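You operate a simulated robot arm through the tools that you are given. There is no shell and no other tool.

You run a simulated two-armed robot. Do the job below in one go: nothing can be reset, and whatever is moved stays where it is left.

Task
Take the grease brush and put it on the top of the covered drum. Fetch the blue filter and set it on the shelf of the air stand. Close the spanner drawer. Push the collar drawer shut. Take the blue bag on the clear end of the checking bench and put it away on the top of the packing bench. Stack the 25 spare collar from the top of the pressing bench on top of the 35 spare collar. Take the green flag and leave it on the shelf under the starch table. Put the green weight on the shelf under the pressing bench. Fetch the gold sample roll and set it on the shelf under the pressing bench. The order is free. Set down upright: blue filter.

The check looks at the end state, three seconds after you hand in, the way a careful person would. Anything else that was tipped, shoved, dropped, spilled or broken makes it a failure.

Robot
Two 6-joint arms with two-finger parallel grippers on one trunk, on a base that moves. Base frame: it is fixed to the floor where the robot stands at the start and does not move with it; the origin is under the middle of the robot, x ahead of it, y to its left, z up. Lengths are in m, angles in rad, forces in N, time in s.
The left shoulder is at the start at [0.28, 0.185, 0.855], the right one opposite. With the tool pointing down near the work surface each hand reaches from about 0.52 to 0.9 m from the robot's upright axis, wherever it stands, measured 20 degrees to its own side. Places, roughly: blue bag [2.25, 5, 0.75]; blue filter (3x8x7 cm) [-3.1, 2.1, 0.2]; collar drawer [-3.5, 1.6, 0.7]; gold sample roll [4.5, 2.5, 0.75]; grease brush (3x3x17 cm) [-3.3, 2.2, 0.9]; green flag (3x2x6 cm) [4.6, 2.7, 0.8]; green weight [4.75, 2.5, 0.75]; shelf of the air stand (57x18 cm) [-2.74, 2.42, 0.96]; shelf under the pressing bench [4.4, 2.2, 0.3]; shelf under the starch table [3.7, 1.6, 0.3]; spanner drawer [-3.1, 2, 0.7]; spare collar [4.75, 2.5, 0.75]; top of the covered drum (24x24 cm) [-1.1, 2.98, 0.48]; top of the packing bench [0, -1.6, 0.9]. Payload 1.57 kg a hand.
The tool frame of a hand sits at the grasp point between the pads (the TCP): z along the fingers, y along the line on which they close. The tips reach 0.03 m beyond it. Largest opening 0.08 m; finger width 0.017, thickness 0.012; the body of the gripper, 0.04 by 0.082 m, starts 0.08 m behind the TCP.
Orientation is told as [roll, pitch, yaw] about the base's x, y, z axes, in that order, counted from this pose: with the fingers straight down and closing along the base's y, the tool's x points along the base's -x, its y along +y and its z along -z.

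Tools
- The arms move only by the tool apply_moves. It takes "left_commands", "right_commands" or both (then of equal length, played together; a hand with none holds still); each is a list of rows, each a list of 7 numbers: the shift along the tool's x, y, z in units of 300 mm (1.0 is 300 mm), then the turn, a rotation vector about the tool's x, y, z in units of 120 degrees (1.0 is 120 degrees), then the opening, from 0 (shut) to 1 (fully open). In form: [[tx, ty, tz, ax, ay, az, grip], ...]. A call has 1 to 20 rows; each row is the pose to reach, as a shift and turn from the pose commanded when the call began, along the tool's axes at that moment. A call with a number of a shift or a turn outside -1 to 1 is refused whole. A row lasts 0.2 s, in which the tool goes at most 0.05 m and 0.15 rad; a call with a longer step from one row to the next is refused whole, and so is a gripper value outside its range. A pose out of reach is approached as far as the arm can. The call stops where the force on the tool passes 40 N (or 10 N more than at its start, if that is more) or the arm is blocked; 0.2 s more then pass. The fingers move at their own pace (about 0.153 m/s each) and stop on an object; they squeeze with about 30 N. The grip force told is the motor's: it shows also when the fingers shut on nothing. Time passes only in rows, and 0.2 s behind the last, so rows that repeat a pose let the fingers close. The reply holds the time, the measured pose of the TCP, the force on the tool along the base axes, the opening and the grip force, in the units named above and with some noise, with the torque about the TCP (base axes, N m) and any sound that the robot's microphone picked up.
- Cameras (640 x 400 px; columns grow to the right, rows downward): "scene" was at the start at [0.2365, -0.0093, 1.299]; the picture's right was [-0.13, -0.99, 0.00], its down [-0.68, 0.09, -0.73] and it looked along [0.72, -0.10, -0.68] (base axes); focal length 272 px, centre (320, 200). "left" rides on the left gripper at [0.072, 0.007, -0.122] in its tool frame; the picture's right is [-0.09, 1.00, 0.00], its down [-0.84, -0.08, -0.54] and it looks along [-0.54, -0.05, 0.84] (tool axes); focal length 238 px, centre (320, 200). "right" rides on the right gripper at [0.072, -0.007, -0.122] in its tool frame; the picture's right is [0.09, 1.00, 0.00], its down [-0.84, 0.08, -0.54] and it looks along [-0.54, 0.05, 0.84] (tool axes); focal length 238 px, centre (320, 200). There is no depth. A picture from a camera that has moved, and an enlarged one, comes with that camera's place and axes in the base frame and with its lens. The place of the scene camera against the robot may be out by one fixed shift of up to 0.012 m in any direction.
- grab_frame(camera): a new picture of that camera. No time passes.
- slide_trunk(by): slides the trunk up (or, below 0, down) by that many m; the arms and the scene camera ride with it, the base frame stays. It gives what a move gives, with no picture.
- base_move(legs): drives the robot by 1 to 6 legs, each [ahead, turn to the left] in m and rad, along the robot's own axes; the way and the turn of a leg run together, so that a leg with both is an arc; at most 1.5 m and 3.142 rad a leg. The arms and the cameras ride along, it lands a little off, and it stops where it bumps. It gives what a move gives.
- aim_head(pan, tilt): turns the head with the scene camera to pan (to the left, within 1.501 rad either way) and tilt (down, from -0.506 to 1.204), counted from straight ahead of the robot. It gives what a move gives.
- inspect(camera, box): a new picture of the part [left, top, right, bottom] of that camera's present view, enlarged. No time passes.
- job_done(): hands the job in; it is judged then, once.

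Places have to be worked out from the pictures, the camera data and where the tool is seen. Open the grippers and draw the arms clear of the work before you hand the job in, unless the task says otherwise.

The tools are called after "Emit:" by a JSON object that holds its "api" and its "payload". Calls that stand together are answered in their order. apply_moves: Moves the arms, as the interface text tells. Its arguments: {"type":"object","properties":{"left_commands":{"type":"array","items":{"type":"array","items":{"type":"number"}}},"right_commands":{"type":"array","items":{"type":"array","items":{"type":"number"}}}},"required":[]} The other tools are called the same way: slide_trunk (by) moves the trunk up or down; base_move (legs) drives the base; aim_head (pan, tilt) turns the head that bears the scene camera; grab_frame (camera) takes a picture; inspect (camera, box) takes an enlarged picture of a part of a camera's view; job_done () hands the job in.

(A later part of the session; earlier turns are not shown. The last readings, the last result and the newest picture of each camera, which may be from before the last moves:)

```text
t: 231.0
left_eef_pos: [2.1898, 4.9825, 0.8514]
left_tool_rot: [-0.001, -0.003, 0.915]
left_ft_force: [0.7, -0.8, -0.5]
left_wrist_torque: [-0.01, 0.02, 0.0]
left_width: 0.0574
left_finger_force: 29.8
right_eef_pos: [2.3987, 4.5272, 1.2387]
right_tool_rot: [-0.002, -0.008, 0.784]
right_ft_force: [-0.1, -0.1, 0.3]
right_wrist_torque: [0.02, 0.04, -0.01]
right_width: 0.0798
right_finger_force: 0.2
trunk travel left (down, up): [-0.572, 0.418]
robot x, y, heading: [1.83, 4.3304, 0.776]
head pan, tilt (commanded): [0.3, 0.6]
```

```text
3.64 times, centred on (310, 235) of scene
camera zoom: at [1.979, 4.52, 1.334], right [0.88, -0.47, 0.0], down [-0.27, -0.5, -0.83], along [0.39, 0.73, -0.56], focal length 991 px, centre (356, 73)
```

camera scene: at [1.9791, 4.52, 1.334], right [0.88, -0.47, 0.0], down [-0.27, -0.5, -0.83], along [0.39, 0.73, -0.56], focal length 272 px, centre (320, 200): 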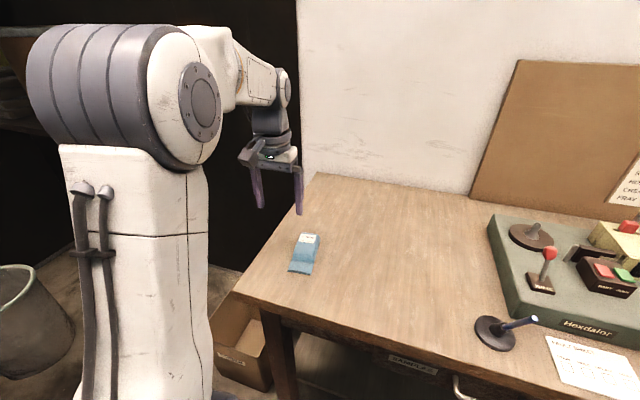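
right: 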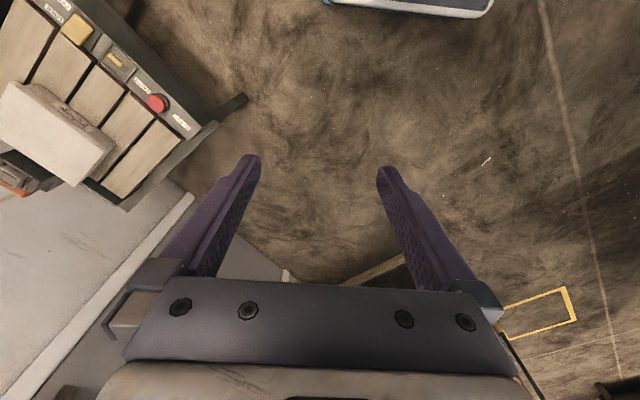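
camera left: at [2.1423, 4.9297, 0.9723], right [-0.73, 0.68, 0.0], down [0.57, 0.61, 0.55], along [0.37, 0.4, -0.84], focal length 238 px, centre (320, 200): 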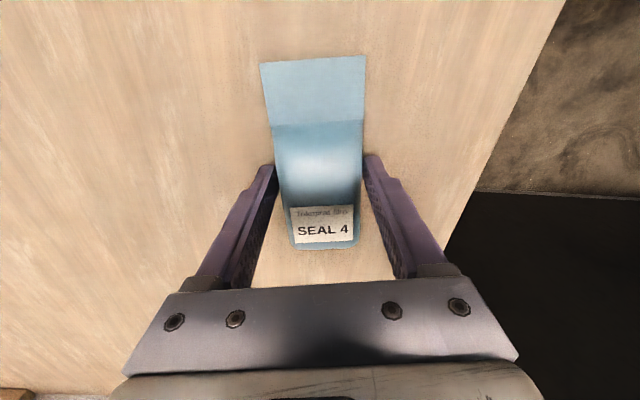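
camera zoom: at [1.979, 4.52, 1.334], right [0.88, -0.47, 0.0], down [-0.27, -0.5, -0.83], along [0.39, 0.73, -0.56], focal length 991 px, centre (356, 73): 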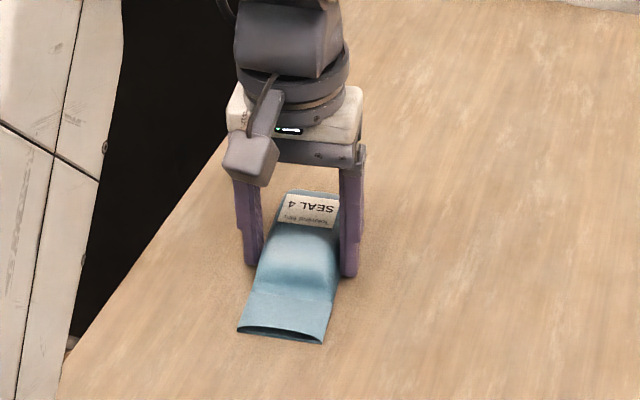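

The bag is held at 57 mm. I lift it and check that it stays level in the grip.

Emit:
{"api": "apply_moves", "payload": {"left_commands": [[0, 0, -0.05, 0, 0, 0, 0], [0, 0, -0.12, 0, 0, 0, 0], [0, 0, -0.22, 0, 0, 0, 0], [0, 0, -0.33, 0, 0, 0, 0], [0, 0, -0.45, 0, 0, 0, 0], [0, 0, -0.57, 0, 0, 0, 0], [0, 0, -0.65, 0, 0, 0, 0], [0, 0, -0.65, 0, 0, 0, 0]]}}

Emit:
{"api": "grab_frame", "payload": {"camera": "left"}}

Emit:
{"api": "grab_frame", "payload": {"camera": "scene"}}

```text
t: 232.8
left_eef_pos: [2.1911, 4.986, 1.0476]
left_tool_rot: [0.0, -0.005, 0.915]
left_ft_force: [0.0, -0.2, 0.2]
left_wrist_torque: [-0.03, 0.01, 0.01]
left_width: 0.0571
left_finger_force: 30.1
right_eef_pos: [2.399, 4.5265, 1.2382]
right_tool_rot: [-0.004, -0.008, 0.785]
right_ft_force: [0.9, -0.4, 0.7]
right_wrist_torque: [-0.02, -0.01, 0.02]
right_width: 0.0798
right_finger_force: 0.0
trunk travel left (down, up): [-0.572, 0.418]
robot x, y, heading: [1.8288, 4.3318, 0.776]
head pan, tilt (commanded): [0.3, 0.6]
```

```text
taken
camera left: at [2.1425, 4.933, 1.1692], right [-0.73, 0.68, 0.0], down [0.57, 0.61, 0.55], along [0.37, 0.4, -0.84], focal length 238 px, centre (320, 200)
```

left: 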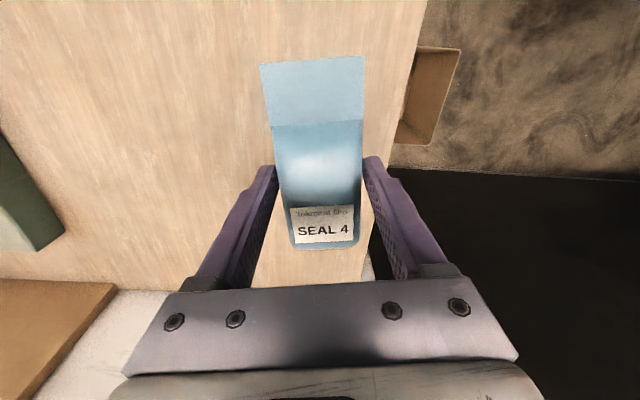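

```text
taken
camera scene: at [1.979, 4.52, 1.334], right [0.88, -0.47, 0.0], down [-0.27, -0.5, -0.83], along [0.39, 0.73, -0.56], focal length 272 px, centre (320, 200)
```

scene: 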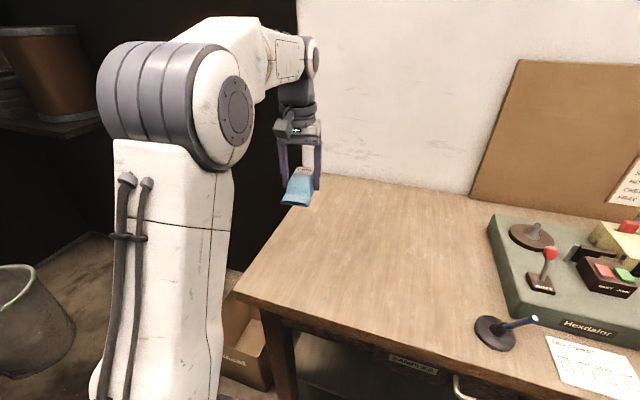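

The bag is firmly held and level. I back off from the bench, turn around, and drive toward the corridor.

Emit:
{"api": "base_move", "payload": {"legs": [[-0.35, 0.0], [0.0, -1.889], [1.0, 0.0], [0.88, 0.0], [0.0, -1.274]]}}

Emit:
{"api": "aim_head", "payload": {"pan": 0.0, "tilt": 0.4}}

Emit:
{"api": "grab_frame", "payload": {"camera": "scene"}}

```text
t: 252.0
left_eef_pos: [2.0612, 1.7423, 1.0481]
left_tool_rot: [-0.002, -0.002, -2.268]
left_ft_force: [-0.1, -0.1, -0.6]
left_wrist_torque: [0.02, -0.01, 0.0]
left_width: 0.0568
left_finger_force: 29.4
right_eef_pos: [1.8734, 2.2103, 1.2387]
right_tool_rot: [-0.002, -0.007, -2.397]
right_ft_force: [-0.1, 0.2, -0.5]
right_wrist_torque: [0.0, 0.0, 0.02]
right_width: 0.08
right_finger_force: 0.0
trunk travel left (down, up): [-0.572, 0.418]
robot x, y, heading: [2.4498, 2.3842, -2.405]
head pan, tilt (commanded): [0.3, 0.6]
```

```text
t: 252.8
left_eef_pos: [2.0635, 1.7427, 1.0488]
left_tool_rot: [-0.001, -0.004, -2.265]
left_ft_force: [-0.3, 0.3, -0.8]
left_wrist_torque: [-0.02, -0.04, 0.03]
left_width: 0.057
left_finger_force: 29.7
right_eef_pos: [1.8736, 2.2101, 1.2398]
right_tool_rot: [-0.005, -0.006, -2.398]
right_ft_force: [-0.4, 0.8, 0.1]
right_wrist_torque: [-0.01, 0.0, 0.01]
right_width: 0.0803
right_finger_force: 0.0
trunk travel left (down, up): [-0.572, 0.418]
robot x, y, heading: [2.4507, 2.3843, -2.407]
head pan, tilt (commanded): [0.0, 0.4]
```

```text
taken
camera scene: at [2.2586, 2.2176, 1.3521], right [-0.67, 0.74, 0.0], down [0.29, 0.26, -0.92], along [-0.68, -0.62, -0.39], focal length 272 px, centre (320, 200)
```

scene: 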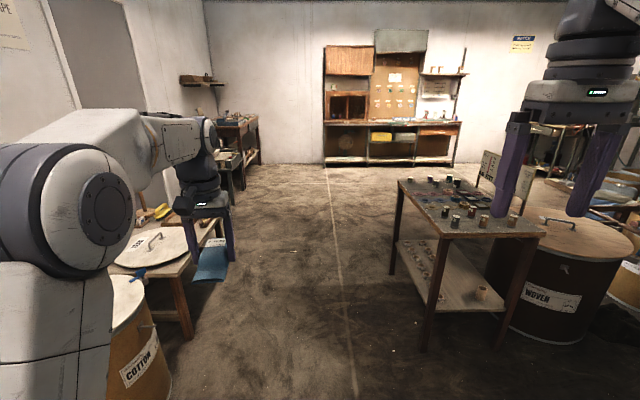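

The corridor is clear on both sides. I drive straight through it, 3 m toward the packing bench end.

Emit:
{"api": "base_move", "payload": {"legs": [[1.5, 0.02], [1.5, 0.0]]}}

Emit:
{"api": "aim_head", "payload": {"pan": 0.4, "tilt": 0.45}}

Emit:
{"api": "grab_frame", "payload": {"camera": "scene"}}

```text
t: 267.3
left_eef_pos: [0.0728, -0.4715, 1.0478]
left_tool_rot: [0.001, -0.004, -2.149]
left_ft_force: [-0.9, 0.4, -0.7]
left_wrist_torque: [-0.01, 0.01, -0.02]
left_width: 0.0573
left_finger_force: 30.0
right_eef_pos: [-0.1712, -0.0293, 1.2392]
right_tool_rot: [-0.004, -0.007, -2.279]
right_ft_force: [-0.2, 0.2, -0.3]
right_wrist_torque: [0.01, 0.01, -0.01]
right_width: 0.08
right_finger_force: 0.0
trunk travel left (down, up): [-0.572, 0.418]
robot x, y, heading: [0.3832, 0.2088, -2.29]
head pan, tilt (commanded): [0.0, 0.4]
```

```text
t: 268.1
left_eef_pos: [0.0729, -0.473, 1.0476]
left_tool_rot: [0.0, -0.004, -2.149]
left_ft_force: [-0.1, 0.2, -0.1]
left_wrist_torque: [-0.01, 0.02, -0.01]
left_width: 0.0571
left_finger_force: 30.3
right_eef_pos: [-0.1714, -0.0301, 1.2386]
right_tool_rot: [-0.004, -0.007, -2.281]
right_ft_force: [-0.5, -0.3, 0.4]
right_wrist_torque: [0.0, 0.02, -0.01]
right_width: 0.0798
right_finger_force: 0.1
trunk travel left (down, up): [-0.572, 0.418]
robot x, y, heading: [0.3857, 0.2118, -2.287]
head pan, tilt (commanded): [0.4, 0.45]
```

```text
taken
camera scene: at [0.2426, 0.0062, 1.3475], right [-0.95, 0.31, 0.0], down [0.14, 0.41, -0.9], along [-0.28, -0.86, -0.44], focal length 272 px, centre (320, 200)
```

scene: 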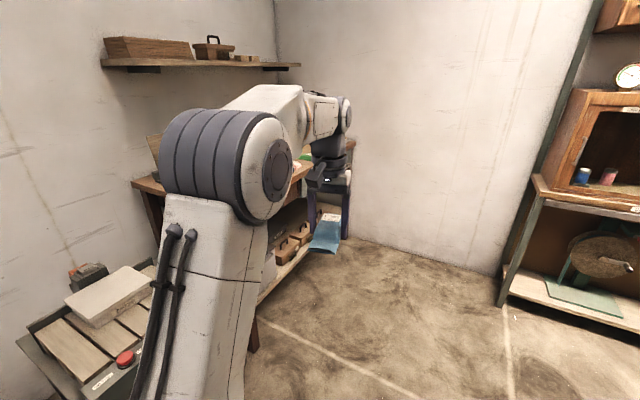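

The packing bench is to my left ahead. I raise the trunk so the bag clears everything, drive along its front, and turn to face it.

Emit:
{"api": "slide_trunk", "payload": {"by": 0.25}}

Emit:
{"api": "base_move", "payload": {"legs": [[0.0, -0.06], [1.3, 0.0], [0.0, 1.53]]}}

Emit:
{"api": "aim_head", "payload": {"pan": 0.0, "tilt": 0.6}}

Emit:
{"api": "grab_frame", "payload": {"camera": "scene"}}

```text
t: 270.7
left_eef_pos: [0.0719, -0.4727, 1.2983]
left_tool_rot: [0.0, -0.005, -2.149]
left_ft_force: [-0.1, 0.8, -0.8]
left_wrist_torque: [0.02, -0.01, -0.01]
left_width: 0.0572
left_finger_force: 29.5
right_eef_pos: [-0.1724, -0.0303, 1.4885]
right_tool_rot: [-0.004, -0.006, -2.279]
right_ft_force: [-0.6, -0.3, 1.1]
right_wrist_torque: [0.03, 0.01, -0.02]
right_width: 0.08
right_finger_force: 0.0
trunk travel left (down, up): [-0.822, 0.168]
robot x, y, heading: [0.3795, 0.2163, -2.285]
head pan, tilt (commanded): [0.4, 0.45]
```

```text
t: 281.4
left_eef_pos: [0.1216, -1.0879, 1.2978]
left_tool_rot: [0.001, -0.003, -0.685]
left_ft_force: [0.3, -0.2, -0.5]
left_wrist_torque: [-0.01, 0.03, 0.01]
left_width: 0.0573
left_finger_force: 29.4
right_eef_pos: [-0.3429, -1.2813, 1.489]
right_tool_rot: [-0.002, -0.007, -0.816]
right_ft_force: [-0.2, 0.1, 0.2]
right_wrist_torque: [-0.04, 0.01, 0.05]
right_width: 0.0799
right_finger_force: 0.1
trunk travel left (down, up): [-0.822, 0.168]
robot x, y, heading: [-0.5297, -0.7056, -0.829]
head pan, tilt (commanded): [0.4, 0.45]
```

```text
t: 282.2
left_eef_pos: [0.1222, -1.0888, 1.2981]
left_tool_rot: [0.0, -0.004, -0.686]
left_ft_force: [0.1, -0.7, -1.0]
left_wrist_torque: [0.03, 0.01, -0.01]
left_width: 0.0571
left_finger_force: 30.4
right_eef_pos: [-0.3432, -1.2819, 1.4894]
right_tool_rot: [-0.002, -0.007, -0.818]
right_ft_force: [-0.6, 0.8, -0.1]
right_wrist_torque: [-0.04, 0.01, 0.02]
right_width: 0.0799
right_finger_force: 0.1
trunk travel left (down, up): [-0.822, 0.168]
robot x, y, heading: [-0.5268, -0.7045, -0.821]
head pan, tilt (commanded): [0.0, 0.6]
```

```text
taken
camera scene: at [-0.3619, -0.8866, 1.584], right [-0.73, -0.68, 0.0], down [-0.38, 0.41, -0.83], along [0.56, -0.61, -0.56], focal length 272 px, centre (320, 200)
```

scene: 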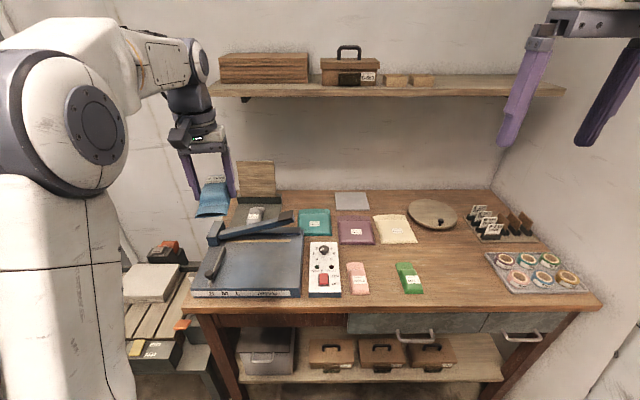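

I see free bench space right of the green bag, left of the tray. I turn right and move a little closer so the left hand comes over that spot.

Emit:
{"api": "base_move", "payload": {"legs": [[0.0, -0.745], [0.15, 0.0]]}}

Emit:
{"api": "aim_head", "payload": {"pan": 0.2, "tilt": 0.8}}

Emit:
{"api": "grab_frame", "payload": {"camera": "scene"}}

Emit:
{"api": "grab_frame", "payload": {"camera": "left"}}

```text
t: 285.6
left_eef_pos: [-0.3094, -1.5778, 1.2978]
left_tool_rot: [0.001, -0.002, -1.434]
left_ft_force: [-0.5, 0.1, -0.8]
left_wrist_torque: [0.0, -0.02, -0.01]
left_width: 0.057
left_finger_force: 29.6
right_eef_pos: [-0.7838, -1.4052, 1.4896]
right_tool_rot: [-0.003, -0.008, -1.563]
right_ft_force: [0.1, 0.3, 0.0]
right_wrist_torque: [0.01, -0.01, 0.01]
right_width: 0.0801
right_finger_force: 0.0
trunk travel left (down, up): [-0.822, 0.168]
robot x, y, heading: [-0.5223, -0.8579, -1.571]
head pan, tilt (commanded): [0.0, 0.6]
```

```text
t: 286.3
left_eef_pos: [-0.3093, -1.5783, 1.2979]
left_tool_rot: [0.001, -0.005, -1.433]
left_ft_force: [-0.3, 0.9, -1.3]
left_wrist_torque: [0.01, -0.01, -0.02]
left_width: 0.057
left_finger_force: 29.7
right_eef_pos: [-0.7827, -1.4055, 1.4888]
right_tool_rot: [-0.005, -0.004, -1.563]
right_ft_force: [0.5, 0.5, 0.4]
right_wrist_torque: [0.02, -0.01, 0.02]
right_width: 0.0798
right_finger_force: 0.0
trunk travel left (down, up): [-0.822, 0.168]
robot x, y, heading: [-0.5281, -0.859, -1.568]
head pan, tilt (commanded): [0.201, 0.799]
```

```text
taken
camera scene: at [-0.5147, -1.096, 1.5671], right [-0.98, -0.2, 0.0], down [-0.14, 0.7, -0.7], along [0.14, -0.68, -0.72], focal length 272 px, centre (320, 200)
```

scene: 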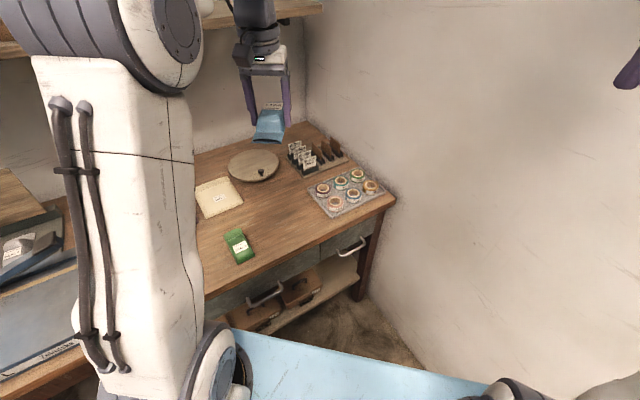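

```text
taken
camera left: at [-0.3116, -1.5063, 1.4186], right [1.0, 0.05, 0.0], down [0.04, -0.84, 0.54], along [0.03, -0.54, -0.84], focal length 238 px, centre (320, 200)
```

left: 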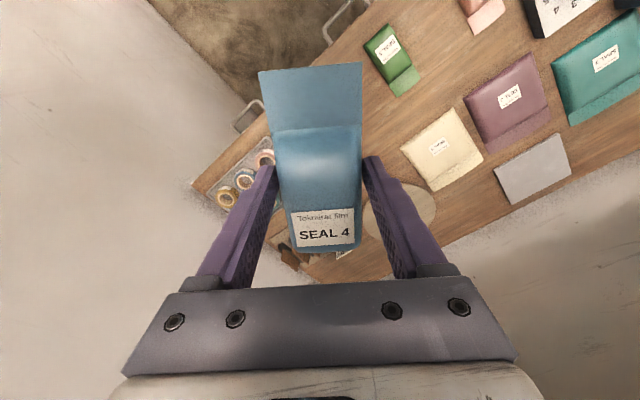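

The free spot is around (−0.285, −1.64) between the green bag and the tray. I shift the hand there and lower it partway for a closer look.

Emit:
{"api": "apply_moves", "payload": {"left_commands": [[-0.05, 0.014, 0.13, 0, 0, 0, 0], [-0.1, 0.027, 0.26, 0, 0, 0, 0], [-0.15, 0.04, 0.4, 0, 0, 0, 0], [-0.198, 0.054, 0.53, 0, 0, 0, 0], [-0.198, 0.054, 0.67, 0, 0, 0, 0], [-0.198, 0.054, 0.8, 0, 0, 0, 0], [-0.198, 0.054, 0.8, 0, 0, 0, 0]]}}

Emit:
{"api": "grab_frame", "payload": {"camera": "left"}}

Emit:
{"api": "grab_frame", "payload": {"camera": "scene"}}

```text
t: 287.9
left_eef_pos: [-0.2886, -1.6388, 1.058]
left_tool_rot: [0.002, -0.004, -1.433]
left_ft_force: [0.4, -0.1, -0.5]
left_wrist_torque: [0.03, 0.0, -0.01]
left_width: 0.0568
left_finger_force: 29.6
right_eef_pos: [-0.7837, -1.4041, 1.4895]
right_tool_rot: [-0.003, -0.005, -1.563]
right_ft_force: [-0.9, 0.3, 0.4]
right_wrist_torque: [-0.02, -0.01, -0.04]
right_width: 0.08
right_finger_force: 0.0
trunk travel left (down, up): [-0.822, 0.168]
robot x, y, heading: [-0.5221, -0.859, -1.574]
head pan, tilt (commanded): [0.201, 0.799]
```

```text
taken
camera left: at [-0.2904, -1.5671, 1.1785], right [1.0, 0.05, 0.0], down [0.04, -0.84, 0.55], along [0.03, -0.54, -0.84], focal length 238 px, centre (320, 200)
```

left: 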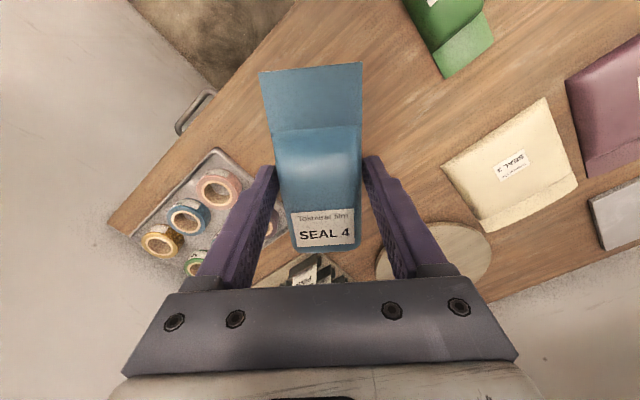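

```text
taken
camera scene: at [-0.5146, -1.0961, 1.567], right [-0.98, -0.2, 0.0], down [-0.14, 0.7, -0.7], along [0.14, -0.68, -0.72], focal length 272 px, centre (320, 200)
```

scene: 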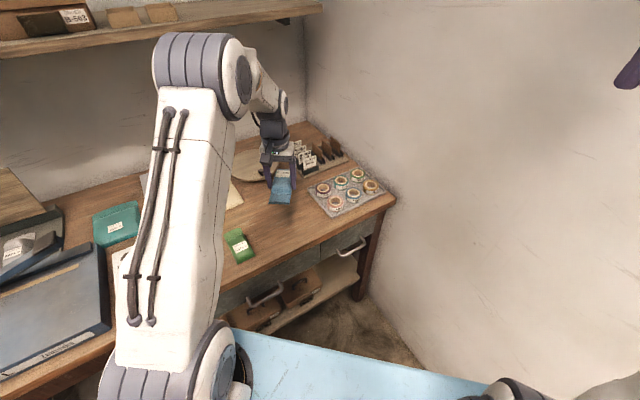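

The landing area below is clear. I lower further, then in fine steps until the bag touches the bench.

Emit:
{"api": "apply_moves", "payload": {"left_commands": [[0, 0, 0.1, 0, 0, 0, 0], [0, 0, 0.2, 0, 0, 0, 0], [0, 0, 0.28, 0, 0, 0, 0], [0, 0, 0.34, 0, 0, 0, 0], [0, 0, 0.37, 0, 0, 0, 0], [0, 0, 0.39, 0, 0, 0, 0], [0, 0, 0.41, 0, 0, 0, 0], [0, 0, 0.43, 0, 0, 0, 0]]}}

Emit:
{"api": "inspect", "payload": {"camera": "scene", "box": [220, 130, 400, 250]}}

```text
t: 289.7
left_eef_pos: [-0.2848, -1.636, 0.9292]
left_tool_rot: [0.0, -0.005, -1.433]
left_ft_force: [0.4, -0.8, -0.1]
left_wrist_torque: [0.01, 0.03, 0.02]
left_width: 0.0571
left_finger_force: 30.2
right_eef_pos: [-0.7836, -1.404, 1.4878]
right_tool_rot: [-0.004, -0.006, -1.561]
right_ft_force: [0.3, 0.7, -0.2]
right_wrist_torque: [0.0, -0.01, -0.02]
right_width: 0.0801
right_finger_force: 0.0
trunk travel left (down, up): [-0.822, 0.168]
robot x, y, heading: [-0.5236, -0.856, -1.572]
head pan, tilt (commanded): [0.201, 0.799]
```

```text
3.33 times, centred on (310, 190) of scene
camera zoom: at [-0.5147, -1.0959, 1.5671], right [-0.98, -0.2, 0.0], down [-0.14, 0.7, -0.7], along [0.14, -0.68, -0.72], focal length 908 px, centre (353, 233)
```

zoom: 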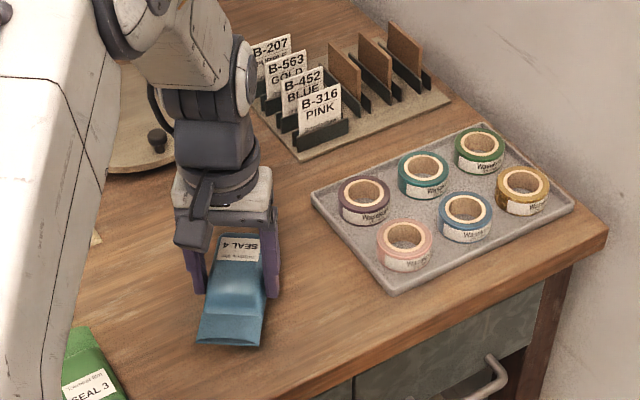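

No contact yet at z 0.929. I continue down in small steps.

Emit:
{"api": "apply_moves", "payload": {"left_commands": [[0, 0, 0.01, 0, 0, 0, 0], [0, 0, 0.02, 0, 0, 0, 0], [0, 0, 0.03, 0, 0, 0, 0], [0, 0, 0.04, 0, 0, 0, 0], [0, 0, 0.05, 0, 0, 0, 0], [0, 0, 0.06, 0, 0, 0, 0], [0, 0, 0.07, 0, 0, 0, 0], [0, 0, 0.08, 0, 0, 0, 0]]}}

```text
t: 291.5
left_eef_pos: [-0.2849, -1.6372, 0.9057]
left_tool_rot: [0.001, -0.004, -1.431]
left_ft_force: [-0.1, -0.4, -1.3]
left_wrist_torque: [0.0, -0.04, 0.0]
left_width: 0.0571
left_finger_force: 30.2
right_eef_pos: [-0.7829, -1.405, 1.4897]
right_tool_rot: [-0.002, -0.004, -1.562]
right_ft_force: [0.1, -0.5, 0.4]
right_wrist_torque: [0.0, 0.01, -0.04]
right_width: 0.0799
right_finger_force: 0.0
trunk travel left (down, up): [-0.822, 0.168]
robot x, y, heading: [-0.5268, -0.8552, -1.571]
head pan, tilt (commanded): [0.201, 0.799]
```

Still no contact. I check the picture before continuing.

Emit:
{"api": "inspect", "payload": {"camera": "scene", "box": [220, 130, 400, 250]}}

Emit:
{"api": "grab_frame", "payload": {"camera": "left"}}

```text
3.33 times, centred on (310, 190) of scene
camera zoom: at [-0.5146, -1.0959, 1.5671], right [-0.98, -0.2, 0.0], down [-0.14, 0.7, -0.7], along [0.14, -0.68, -0.72], focal length 908 px, centre (353, 233)
```

zoom: 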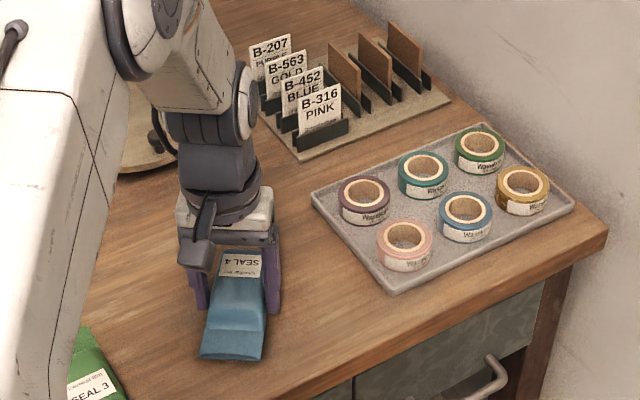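

```text
taken
camera left: at [-0.287, -1.5641, 1.0259], right [1.0, 0.05, 0.0], down [0.04, -0.84, 0.55], along [0.03, -0.54, -0.84], focal length 238 px, centre (320, 200)
```

left: 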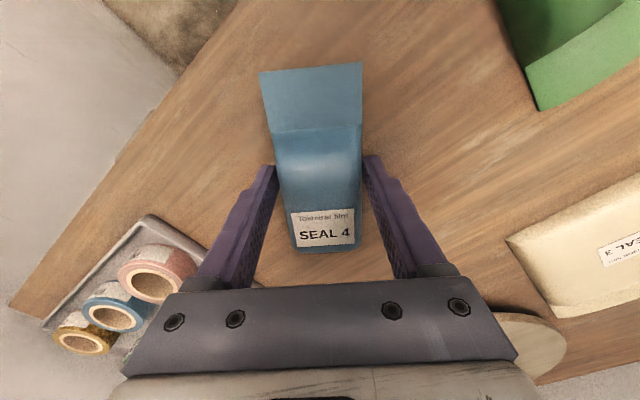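

The bag still hovers over clear bench top. I continue lowering in fine steps.

Emit:
{"api": "apply_moves", "payload": {"left_commands": [[0, 0, 0.01, 0, 0, 0, 0], [0, 0, 0.02, 0, 0, 0, 0], [0, 0, 0.03, 0, 0, 0, 0], [0, 0, 0.04, 0, 0, 0, 0], [0, 0, 0.05, 0, 0, 0, 0], [0, 0, 0.06, 0, 0, 0, 0], [0, 0, 0.07, 0, 0, 0, 0], [0, 0, 0.08, 0, 0, 0, 0], [0, 0, 0.09, 0, 0, 0, 0], [0, 0, 0.1, 0, 0, 0, 0]]}}

```text
t: 293.2
left_eef_pos: [-0.2839, -1.6389, 0.8907]
left_tool_rot: [-0.002, -0.01, -1.432]
left_ft_force: [0.4, 0.7, 15.7]
left_wrist_torque: [0.72, 0.1, 0.03]
left_width: 0.0571
left_finger_force: 30.1
right_eef_pos: [-0.7834, -1.4037, 1.489]
right_tool_rot: [-0.001, -0.006, -1.565]
right_ft_force: [0.0, 0.4, -0.4]
right_wrist_torque: [0.02, -0.02, 0.01]
right_width: 0.0799
right_finger_force: 0.0
trunk travel left (down, up): [-0.822, 0.168]
robot x, y, heading: [-0.5255, -0.86, -1.574]
head pan, tilt (commanded): [0.201, 0.799]
stopped in row 8 (left hand): the force on the tool passed its limit at 43 N (the readings are from after the stop); the commanded pose is now the measured one
```

The bag rests on the bench (top z≈0.86). I ease off 1 mm, open slowly, then lift away.

Emit:
{"api": "apply_moves", "payload": {"left_commands": [[0, 0, -0.004, 0, 0, 0, 0.0], [0, 0, -0.004, 0, 0, 0, 0.75], [0, 0, -0.004, 0, 0, 0, 0.9], [0, 0, -0.004, 0, 0, 0, 1], [0, 0, -0.004, 0, 0, 0, 1], [0, 0, -0.05, 0, 0, 0, 1], [0, 0, -0.15, 0, 0, 0, 1], [0, 0, -0.28, 0, 0, 0, 1], [0, 0, -0.42, 0, 0, 0, 1], [0, 0, -0.56, 0, 0, 0, 1], [0, 0, -0.7, 0, 0, 0, 1], [0, 0, -0.8, 0, 0, 0, 1]]}}

Emit:
{"api": "inspect", "payload": {"camera": "scene", "box": [200, 130, 400, 270]}}

Emit:
{"api": "grab_frame", "payload": {"camera": "left"}}

```text
t: 295.8
left_eef_pos: [-0.2848, -1.6386, 1.1272]
left_tool_rot: [-0.001, -0.005, -1.434]
left_ft_force: [-0.1, 0.0, -0.2]
left_wrist_torque: [0.02, 0.02, 0.02]
left_width: 0.0801
left_finger_force: 0.1
right_eef_pos: [-0.7828, -1.405, 1.4884]
right_tool_rot: [-0.004, -0.004, -1.564]
right_ft_force: [-0.4, 0.0, -0.3]
right_wrist_torque: [0.01, -0.01, 0.0]
right_width: 0.0799
right_finger_force: 0.1
trunk travel left (down, up): [-0.822, 0.168]
robot x, y, heading: [-0.5245, -0.8575, -1.573]
head pan, tilt (commanded): [0.201, 0.799]
```

```text
2.86 times, centred on (300, 200) of scene
camera zoom: at [-0.5147, -1.0958, 1.5671], right [-0.98, -0.2, 0.0], down [-0.14, 0.7, -0.7], along [0.14, -0.68, -0.72], focal length 779 px, centre (377, 200)
```

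zoom: 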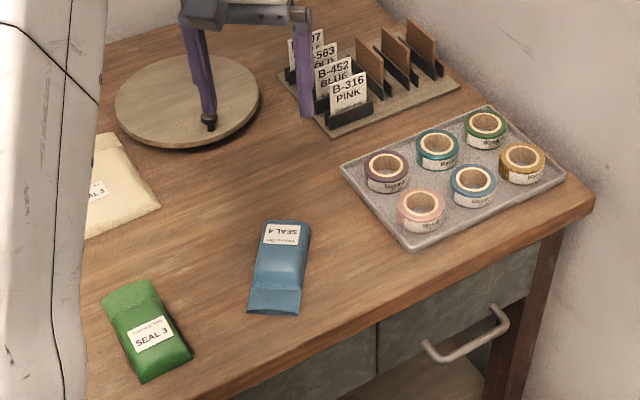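

```text
taken
camera left: at [-0.2873, -1.5656, 1.2479], right [1.0, 0.05, 0.0], down [0.04, -0.84, 0.55], along [0.03, -0.55, -0.84], focal length 238 px, centre (320, 200)
```

left: 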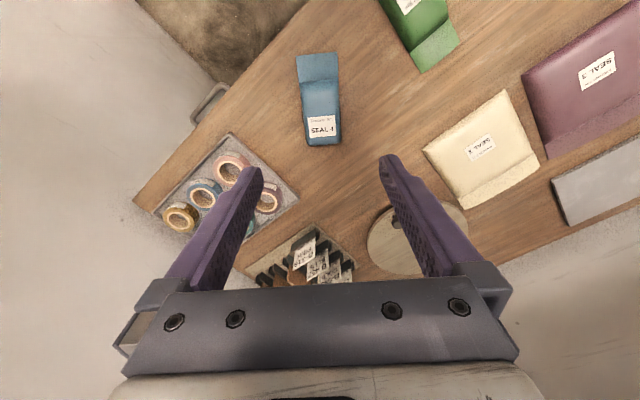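

The blue bag lies on the packing bench. Next is the spanner area on the opposite wall; I back off, turn around, and look.

Emit:
{"api": "base_move", "payload": {"legs": [[-0.4, 0.0], [0.0, -2.385]]}}

Emit:
{"api": "aim_head", "payload": {"pan": 0.0, "tilt": 0.35}}

Emit:
{"api": "grab_frame", "payload": {"camera": "scene"}}

```text
t: 301.5
left_eef_pos: [-1.2197, -0.881, 1.1268]
left_tool_rot: [0.016, 0.005, -2.762]
left_ft_force: [8.6, -14.0, 1.9]
left_wrist_torque: [1.23, 0.84, -0.03]
left_width: 0.0666
left_finger_force: 0.0
right_eef_pos: [-1.1165, -0.3331, 1.4887]
right_tool_rot: [-0.004, -0.005, -2.902]
right_ft_force: [0.4, -0.5, -0.3]
right_wrist_torque: [0.0, 0.01, 0.0]
right_width: 0.0801
right_finger_force: 0.2
trunk travel left (down, up): [-0.822, 0.168]
robot x, y, heading: [-0.5269, -0.4561, -2.899]
head pan, tilt (commanded): [0.201, 0.799]
stopped in leg 2: the force on the tool passed its limit at 148 N (the readings are from after the stop); the commanded pose is now the measured one
```

```text
t: 302.4
left_eef_pos: [-1.2216, -0.8811, 1.1269]
left_tool_rot: [0.014, 0.004, -2.764]
left_ft_force: [11.7, -14.0, 0.7]
left_wrist_torque: [1.38, 1.0, 0.0]
left_width: 0.0641
left_finger_force: 0.1
right_eef_pos: [-1.1165, -0.3332, 1.4893]
right_tool_rot: [-0.002, -0.005, -2.902]
right_ft_force: [-1.1, -0.8, 0.0]
right_wrist_torque: [0.0, 0.02, 0.05]
right_width: 0.0801
right_finger_force: 0.1
trunk travel left (down, up): [-0.822, 0.168]
robot x, y, heading: [-0.5228, -0.4553, -2.902]
head pan, tilt (commanded): [0.0, 0.351]
```

```text
taken
camera scene: at [-0.7771, -0.5149, 1.6067], right [-0.24, 0.97, 0.0], down [0.33, 0.08, -0.94], along [-0.91, -0.22, -0.34], focal length 272 px, centre (320, 200)
```

scene: 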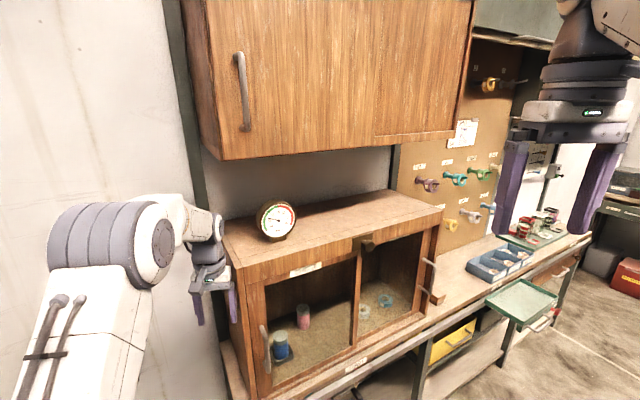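

The left hand bumped the side of a cabinet on the end wall while turning. I turn back left to release the contact and check that nothing was displaced.

Emit:
{"api": "base_move", "payload": {"legs": [[0.0, 0.3]]}}

Emit:
{"api": "aim_head", "payload": {"pan": -0.3, "tilt": 0.45}}

Emit:
{"api": "grab_frame", "payload": {"camera": "scene"}}

```text
t: 303.8
left_eef_pos: [-1.0628, -1.0701, 1.1275]
left_tool_rot: [0.015, 0.006, -2.458]
left_ft_force: [-0.7, -0.3, 0.1]
left_wrist_torque: [0.0, 0.01, 0.03]
left_width: 0.0797
left_finger_force: 0.1
right_eef_pos: [-1.1277, -0.516, 1.4892]
right_tool_rot: [-0.003, -0.006, -2.595]
right_ft_force: [0.2, 0.0, -0.2]
right_wrist_torque: [-0.02, -0.02, -0.04]
right_width: 0.0802
right_finger_force: 0.1
trunk travel left (down, up): [-0.822, 0.168]
robot x, y, heading: [-0.5277, -0.4521, -2.598]
head pan, tilt (commanded): [0.0, 0.351]
```

```text
t: 304.6
left_eef_pos: [-1.062, -1.0697, 1.1282]
left_tool_rot: [0.017, 0.005, -2.458]
left_ft_force: [-0.6, 0.4, -0.8]
left_wrist_torque: [0.01, -0.02, 0.0]
left_width: 0.0799
left_finger_force: 0.1
right_eef_pos: [-1.128, -0.5161, 1.4875]
right_tool_rot: [-0.003, -0.003, -2.594]
right_ft_force: [-0.4, -0.2, 0.6]
right_wrist_torque: [0.0, -0.04, 0.02]
right_width: 0.0805
right_finger_force: 0.1
trunk travel left (down, up): [-0.822, 0.168]
robot x, y, heading: [-0.5266, -0.4553, -2.593]
head pan, tilt (commanded): [-0.3, 0.45]
```

```text
taken
camera scene: at [-0.7578, -0.5598, 1.5975], right [-0.24, 0.97, 0.0], down [0.42, 0.11, -0.9], along [-0.87, -0.22, -0.44], focal length 272 px, centre (320, 200)
```

scene: 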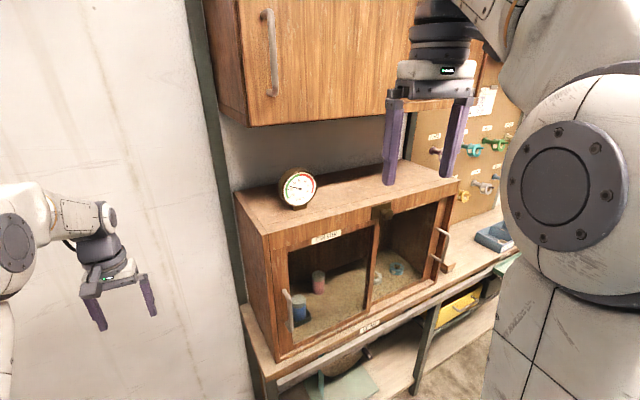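

Nothing fell or shifted: the gauge and cups stand as before. I reverse away from the cabinet first, then turn toward the spanner area and look.

Emit:
{"api": "base_move", "payload": {"legs": [[-0.55, 0.0], [0.0, -1.365]]}}

Emit:
{"api": "aim_head", "payload": {"pan": 0.0, "tilt": 0.35}}

Emit:
{"api": "grab_frame", "payload": {"camera": "scene"}}

```text
t: 311.2
left_eef_pos: [-0.7727, 0.2341, 1.1278]
left_tool_rot: [0.015, 0.006, 2.451]
left_ft_force: [0.8, -0.6, -0.3]
left_wrist_torque: [-0.01, -0.03, -0.02]
left_width: 0.0799
left_finger_force: 0.0
right_eef_pos: [-0.2427, 0.4085, 1.4883]
right_tool_rot: [-0.003, -0.005, 2.318]
right_ft_force: [-0.5, 0.7, 0.6]
right_wrist_torque: [0.0, 0.01, 0.02]
right_width: 0.0801
right_finger_force: 0.1
trunk travel left (down, up): [-0.822, 0.168]
robot x, y, heading: [-0.0659, -0.1701, 2.314]
head pan, tilt (commanded): [-0.3, 0.45]
```

```text
t: 312.0
left_eef_pos: [-0.771, 0.2352, 1.1275]
left_tool_rot: [0.016, 0.005, 2.453]
left_ft_force: [0.0, 0.5, 0.4]
left_wrist_torque: [0.0, 0.02, 0.0]
left_width: 0.0801
left_finger_force: 0.0
right_eef_pos: [-0.2426, 0.4085, 1.4888]
right_tool_rot: [-0.003, -0.006, 2.318]
right_ft_force: [-0.3, -0.1, 0.3]
right_wrist_torque: [-0.01, -0.04, 0.03]
right_width: 0.08
right_finger_force: 0.0
trunk travel left (down, up): [-0.822, 0.168]
robot x, y, heading: [-0.0678, -0.1697, 2.312]
head pan, tilt (commanded): [0.0, 0.351]
```

```text
taken
camera scene: at [-0.2418, 0.019, 1.6067], right [0.74, 0.68, 0.0], down [0.23, -0.25, -0.94], along [-0.63, 0.69, -0.34], focal length 272 px, centre (320, 200)
```

scene: 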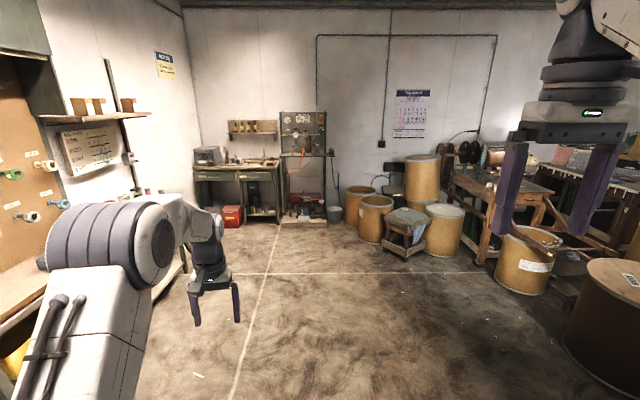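

Now I see the workbench, air stand and drums on the far wall. I zoom in on them.

Emit:
{"api": "inspect", "payload": {"camera": "scene", "box": [180, 100, 340, 240]}}

Emit:
{"api": "inspect", "payload": {"camera": "scene", "box": [330, 140, 490, 270]}}

```text
2.86 times, centred on (260, 170) of scene
camera zoom: at [-0.2418, 0.019, 1.6067], right [0.74, 0.68, 0.0], down [0.23, -0.25, -0.94], along [-0.63, 0.69, -0.34], focal length 779 px, centre (491, 286)
```

zoom: 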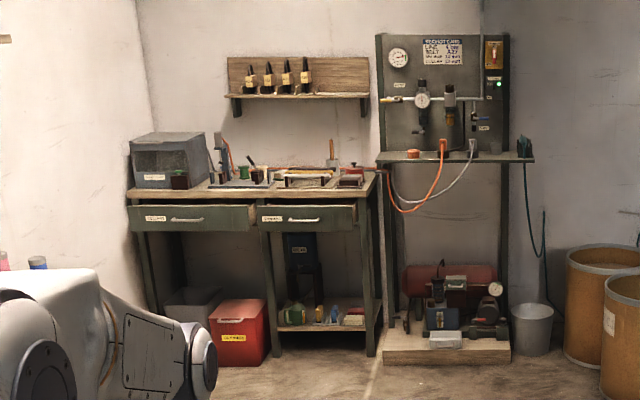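

```text
3.08 times, centred on (410, 205) of scene
camera zoom: at [-0.2418, 0.019, 1.6067], right [0.74, 0.68, 0.0], down [0.23, -0.25, -0.94], along [-0.63, 0.69, -0.34], focal length 839 px, centre (43, 185)
```

zoom: 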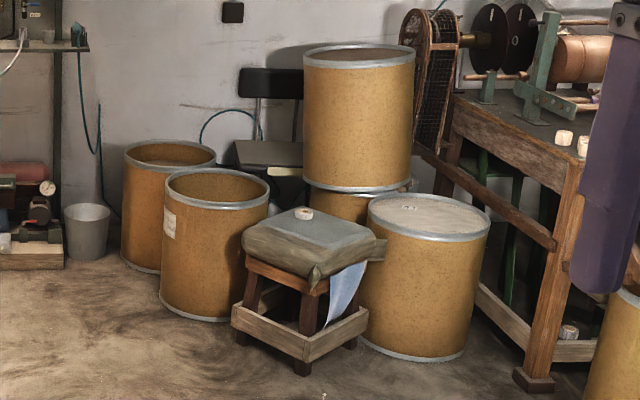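

The lidded drum right of the stool matches the covered drum; the workbench with two open drawers and the air stand are straight ahead. I drive 2.2 m toward them.

Emit:
{"api": "base_move", "payload": {"legs": [[1.2, 0.0], [1.0, 0.0]]}}

Emit:
{"api": "aim_head", "payload": {"pan": 0.3, "tilt": 0.4}}

Emit:
{"api": "grab_frame", "payload": {"camera": "scene"}}

```text
t: 322.9
left_eef_pos: [-2.2632, 1.871, 1.1288]
left_tool_rot: [0.015, 0.004, 2.448]
left_ft_force: [0.6, -0.1, -0.4]
left_wrist_torque: [0.03, 0.0, 0.01]
left_width: 0.0802
left_finger_force: 0.0
right_eef_pos: [-1.7319, 2.0429, 1.4879]
right_tool_rot: [-0.003, -0.006, 2.312]
right_ft_force: [-0.2, 0.7, -0.3]
right_wrist_torque: [0.02, 0.0, 0.01]
right_width: 0.0801
right_finger_force: 0.1
trunk travel left (down, up): [-0.822, 0.168]
robot x, y, heading: [-1.5537, 1.4649, 2.311]
head pan, tilt (commanded): [0.0, 0.351]
```

```text
t: 323.7
left_eef_pos: [-2.2627, 1.8713, 1.1283]
left_tool_rot: [0.016, 0.006, 2.449]
left_ft_force: [0.2, -0.1, 1.0]
left_wrist_torque: [0.01, 0.0, -0.04]
left_width: 0.08
left_finger_force: 0.1
right_eef_pos: [-1.7327, 2.042, 1.4889]
right_tool_rot: [-0.003, -0.007, 2.312]
right_ft_force: [-0.8, -0.2, 0.6]
right_wrist_torque: [0.03, -0.04, 0.04]
right_width: 0.0798
right_finger_force: 0.0
trunk travel left (down, up): [-0.822, 0.168]
robot x, y, heading: [-1.556, 1.4661, 2.313]
head pan, tilt (commanded): [0.3, 0.4]
```

```text
taken
camera scene: at [-1.7509, 1.6311, 1.6022], right [0.51, 0.86, 0.0], down [0.34, -0.2, -0.92], along [-0.79, 0.47, -0.39], focal length 272 px, centre (320, 200)
```

scene: 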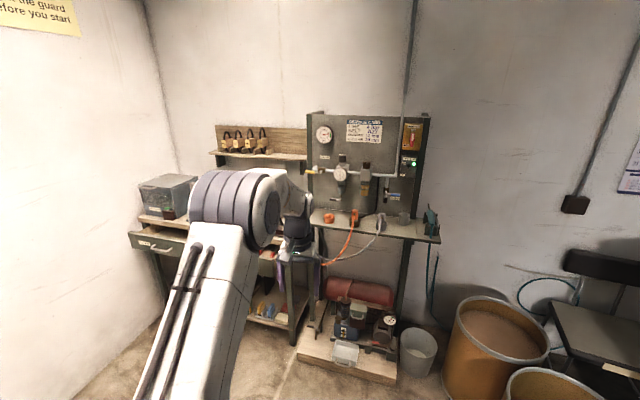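

The left arm hides the bench. I move left and forward to stand in front of the spanner drawer.

Emit:
{"api": "base_move", "payload": {"legs": [[0.0, 0.69], [0.73, 0.0], [0.0, -0.68]]}}

Emit:
{"api": "aim_head", "payload": {"pan": 0.0, "tilt": 0.6}}

Emit:
{"api": "grab_frame", "payload": {"camera": "scene"}}

Emit:
{"api": "grab_frame", "payload": {"camera": "left"}}

```text
t: 331.3
left_eef_pos: [-2.9973, 1.9733, 1.1284]
left_tool_rot: [0.016, 0.006, 2.465]
left_ft_force: [-0.2, 0.9, 1.1]
left_wrist_torque: [0.01, -0.01, 0.02]
left_width: 0.0799
left_finger_force: 0.1
right_eef_pos: [-2.47, 2.1537, 1.489]
right_tool_rot: [-0.004, -0.006, 2.328]
right_ft_force: [0.0, 0.0, 0.4]
right_wrist_torque: [-0.01, 0.02, 0.02]
right_width: 0.0801
right_finger_force: 0.1
trunk travel left (down, up): [-0.822, 0.168]
robot x, y, heading: [-2.2855, 1.5782, 2.32]
head pan, tilt (commanded): [0.3, 0.4]
```

```text
t: 332.1
left_eef_pos: [-2.9968, 1.9738, 1.1275]
left_tool_rot: [0.015, 0.006, 2.465]
left_ft_force: [0.3, -0.5, -0.6]
left_wrist_torque: [0.0, -0.01, 0.03]
left_width: 0.0799
left_finger_force: 0.0
right_eef_pos: [-2.4691, 2.1547, 1.4883]
right_tool_rot: [-0.004, -0.005, 2.33]
right_ft_force: [-0.6, -0.9, -0.7]
right_wrist_torque: [0.01, 0.01, 0.04]
right_width: 0.0802
right_finger_force: 0.1
trunk travel left (down, up): [-0.822, 0.168]
robot x, y, heading: [-2.2876, 1.5782, 2.321]
head pan, tilt (commanded): [0.0, 0.6]
```

```text
taken
camera scene: at [-2.4607, 1.7601, 1.584], right [0.73, 0.68, 0.0], down [0.39, -0.41, -0.83], along [-0.56, 0.6, -0.56], focal length 272 px, centre (320, 200)
```

scene: 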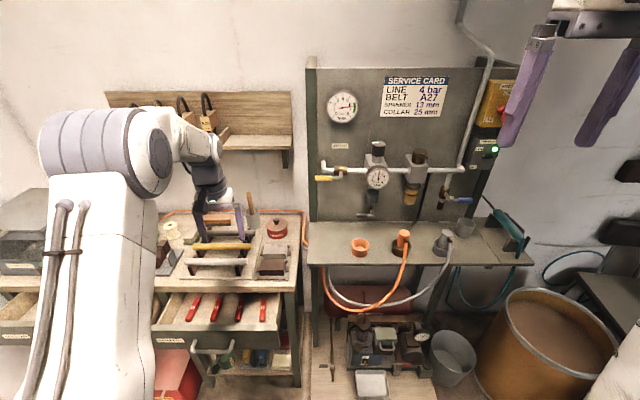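

```text
taken
camera left: at [-2.9433, 1.9241, 1.2485], right [-0.7, -0.72, 0.01], down [-0.6, 0.59, 0.54], along [-0.39, 0.36, -0.84], focal length 238 px, centre (320, 200)
```

left: 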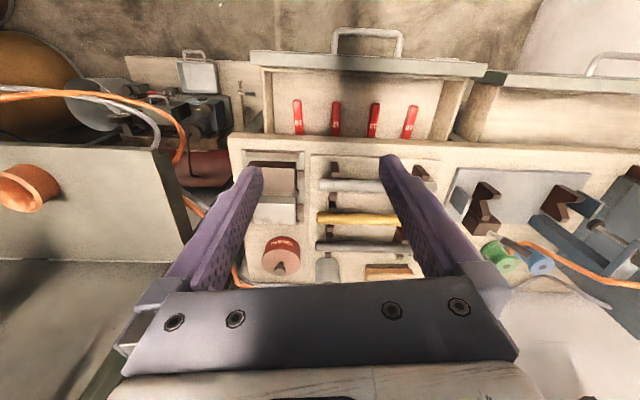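

I see the open spanner drawer with red spanners and the tool rack. I zoom in for the brush, the filter below, and the air stand shelf.

Emit:
{"api": "inspect", "payload": {"camera": "scene", "box": [140, 170, 330, 290]}}

Emit:
{"api": "inspect", "payload": {"camera": "scene", "box": [140, 290, 330, 400]}}

Emit:
{"api": "inspect", "payload": {"camera": "scene", "box": [300, 130, 540, 290]}}

Emit:
{"api": "inspect", "payload": {"camera": "left", "box": [220, 130, 640, 300]}}

```text
3.33 times, centred on (235, 230) of scene
camera zoom: at [-2.4607, 1.7601, 1.584], right [0.73, 0.68, 0.0], down [0.39, -0.41, -0.83], along [-0.56, 0.6, -0.56], focal length 908 px, centre (603, 100)
```

zoom: 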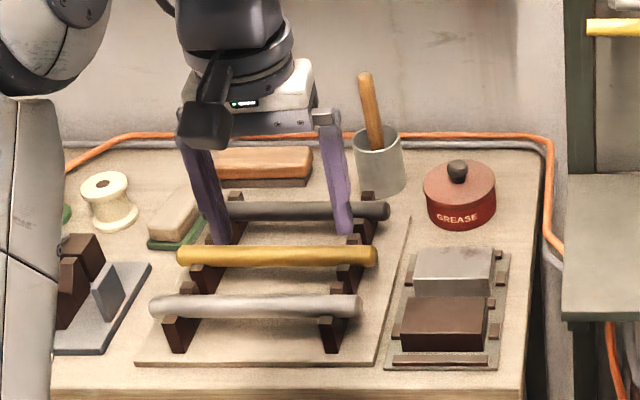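

```text
3.37 times, centred on (235, 345) of scene
camera zoom: at [-2.4607, 1.7601, 1.584], right [0.73, 0.68, 0.0], down [0.39, -0.41, -0.83], along [-0.56, 0.6, -0.56], focal length 918 px, centre (606, -288)
```

zoom: 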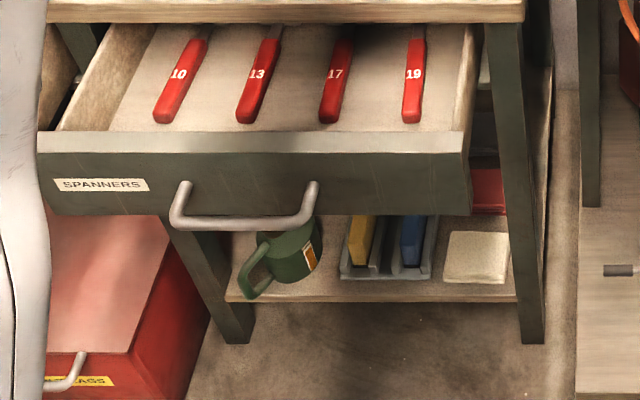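

```text
2.50 times, centred on (420, 210) of scene
camera zoom: at [-2.4607, 1.7601, 1.584], right [0.73, 0.68, 0.0], down [0.39, -0.41, -0.83], along [-0.56, 0.6, -0.56], focal length 681 px, centre (70, 175)
```

zoom: 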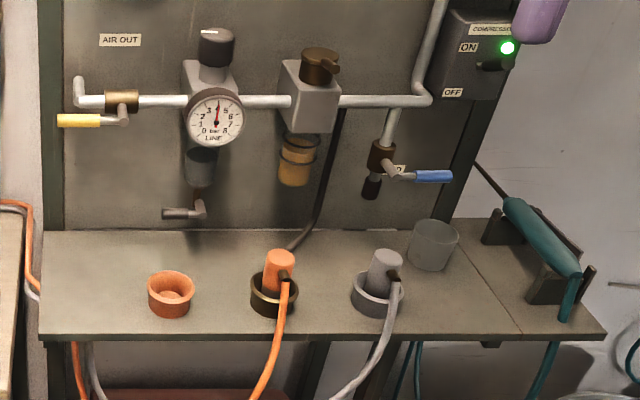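

```text
1.52 times, centred on (430, 215) of left
camera zoom: at [-2.9433, 1.9241, 1.2485], right [-0.7, -0.72, 0.01], down [-0.6, 0.59, 0.54], along [-0.39, 0.36, -0.84], focal length 363 px, centre (152, 177)
```

zoom: 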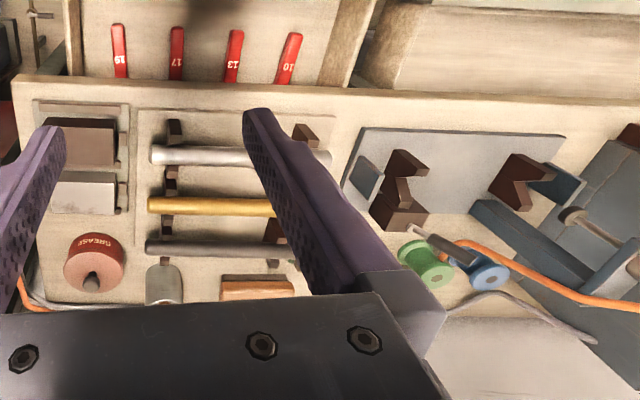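

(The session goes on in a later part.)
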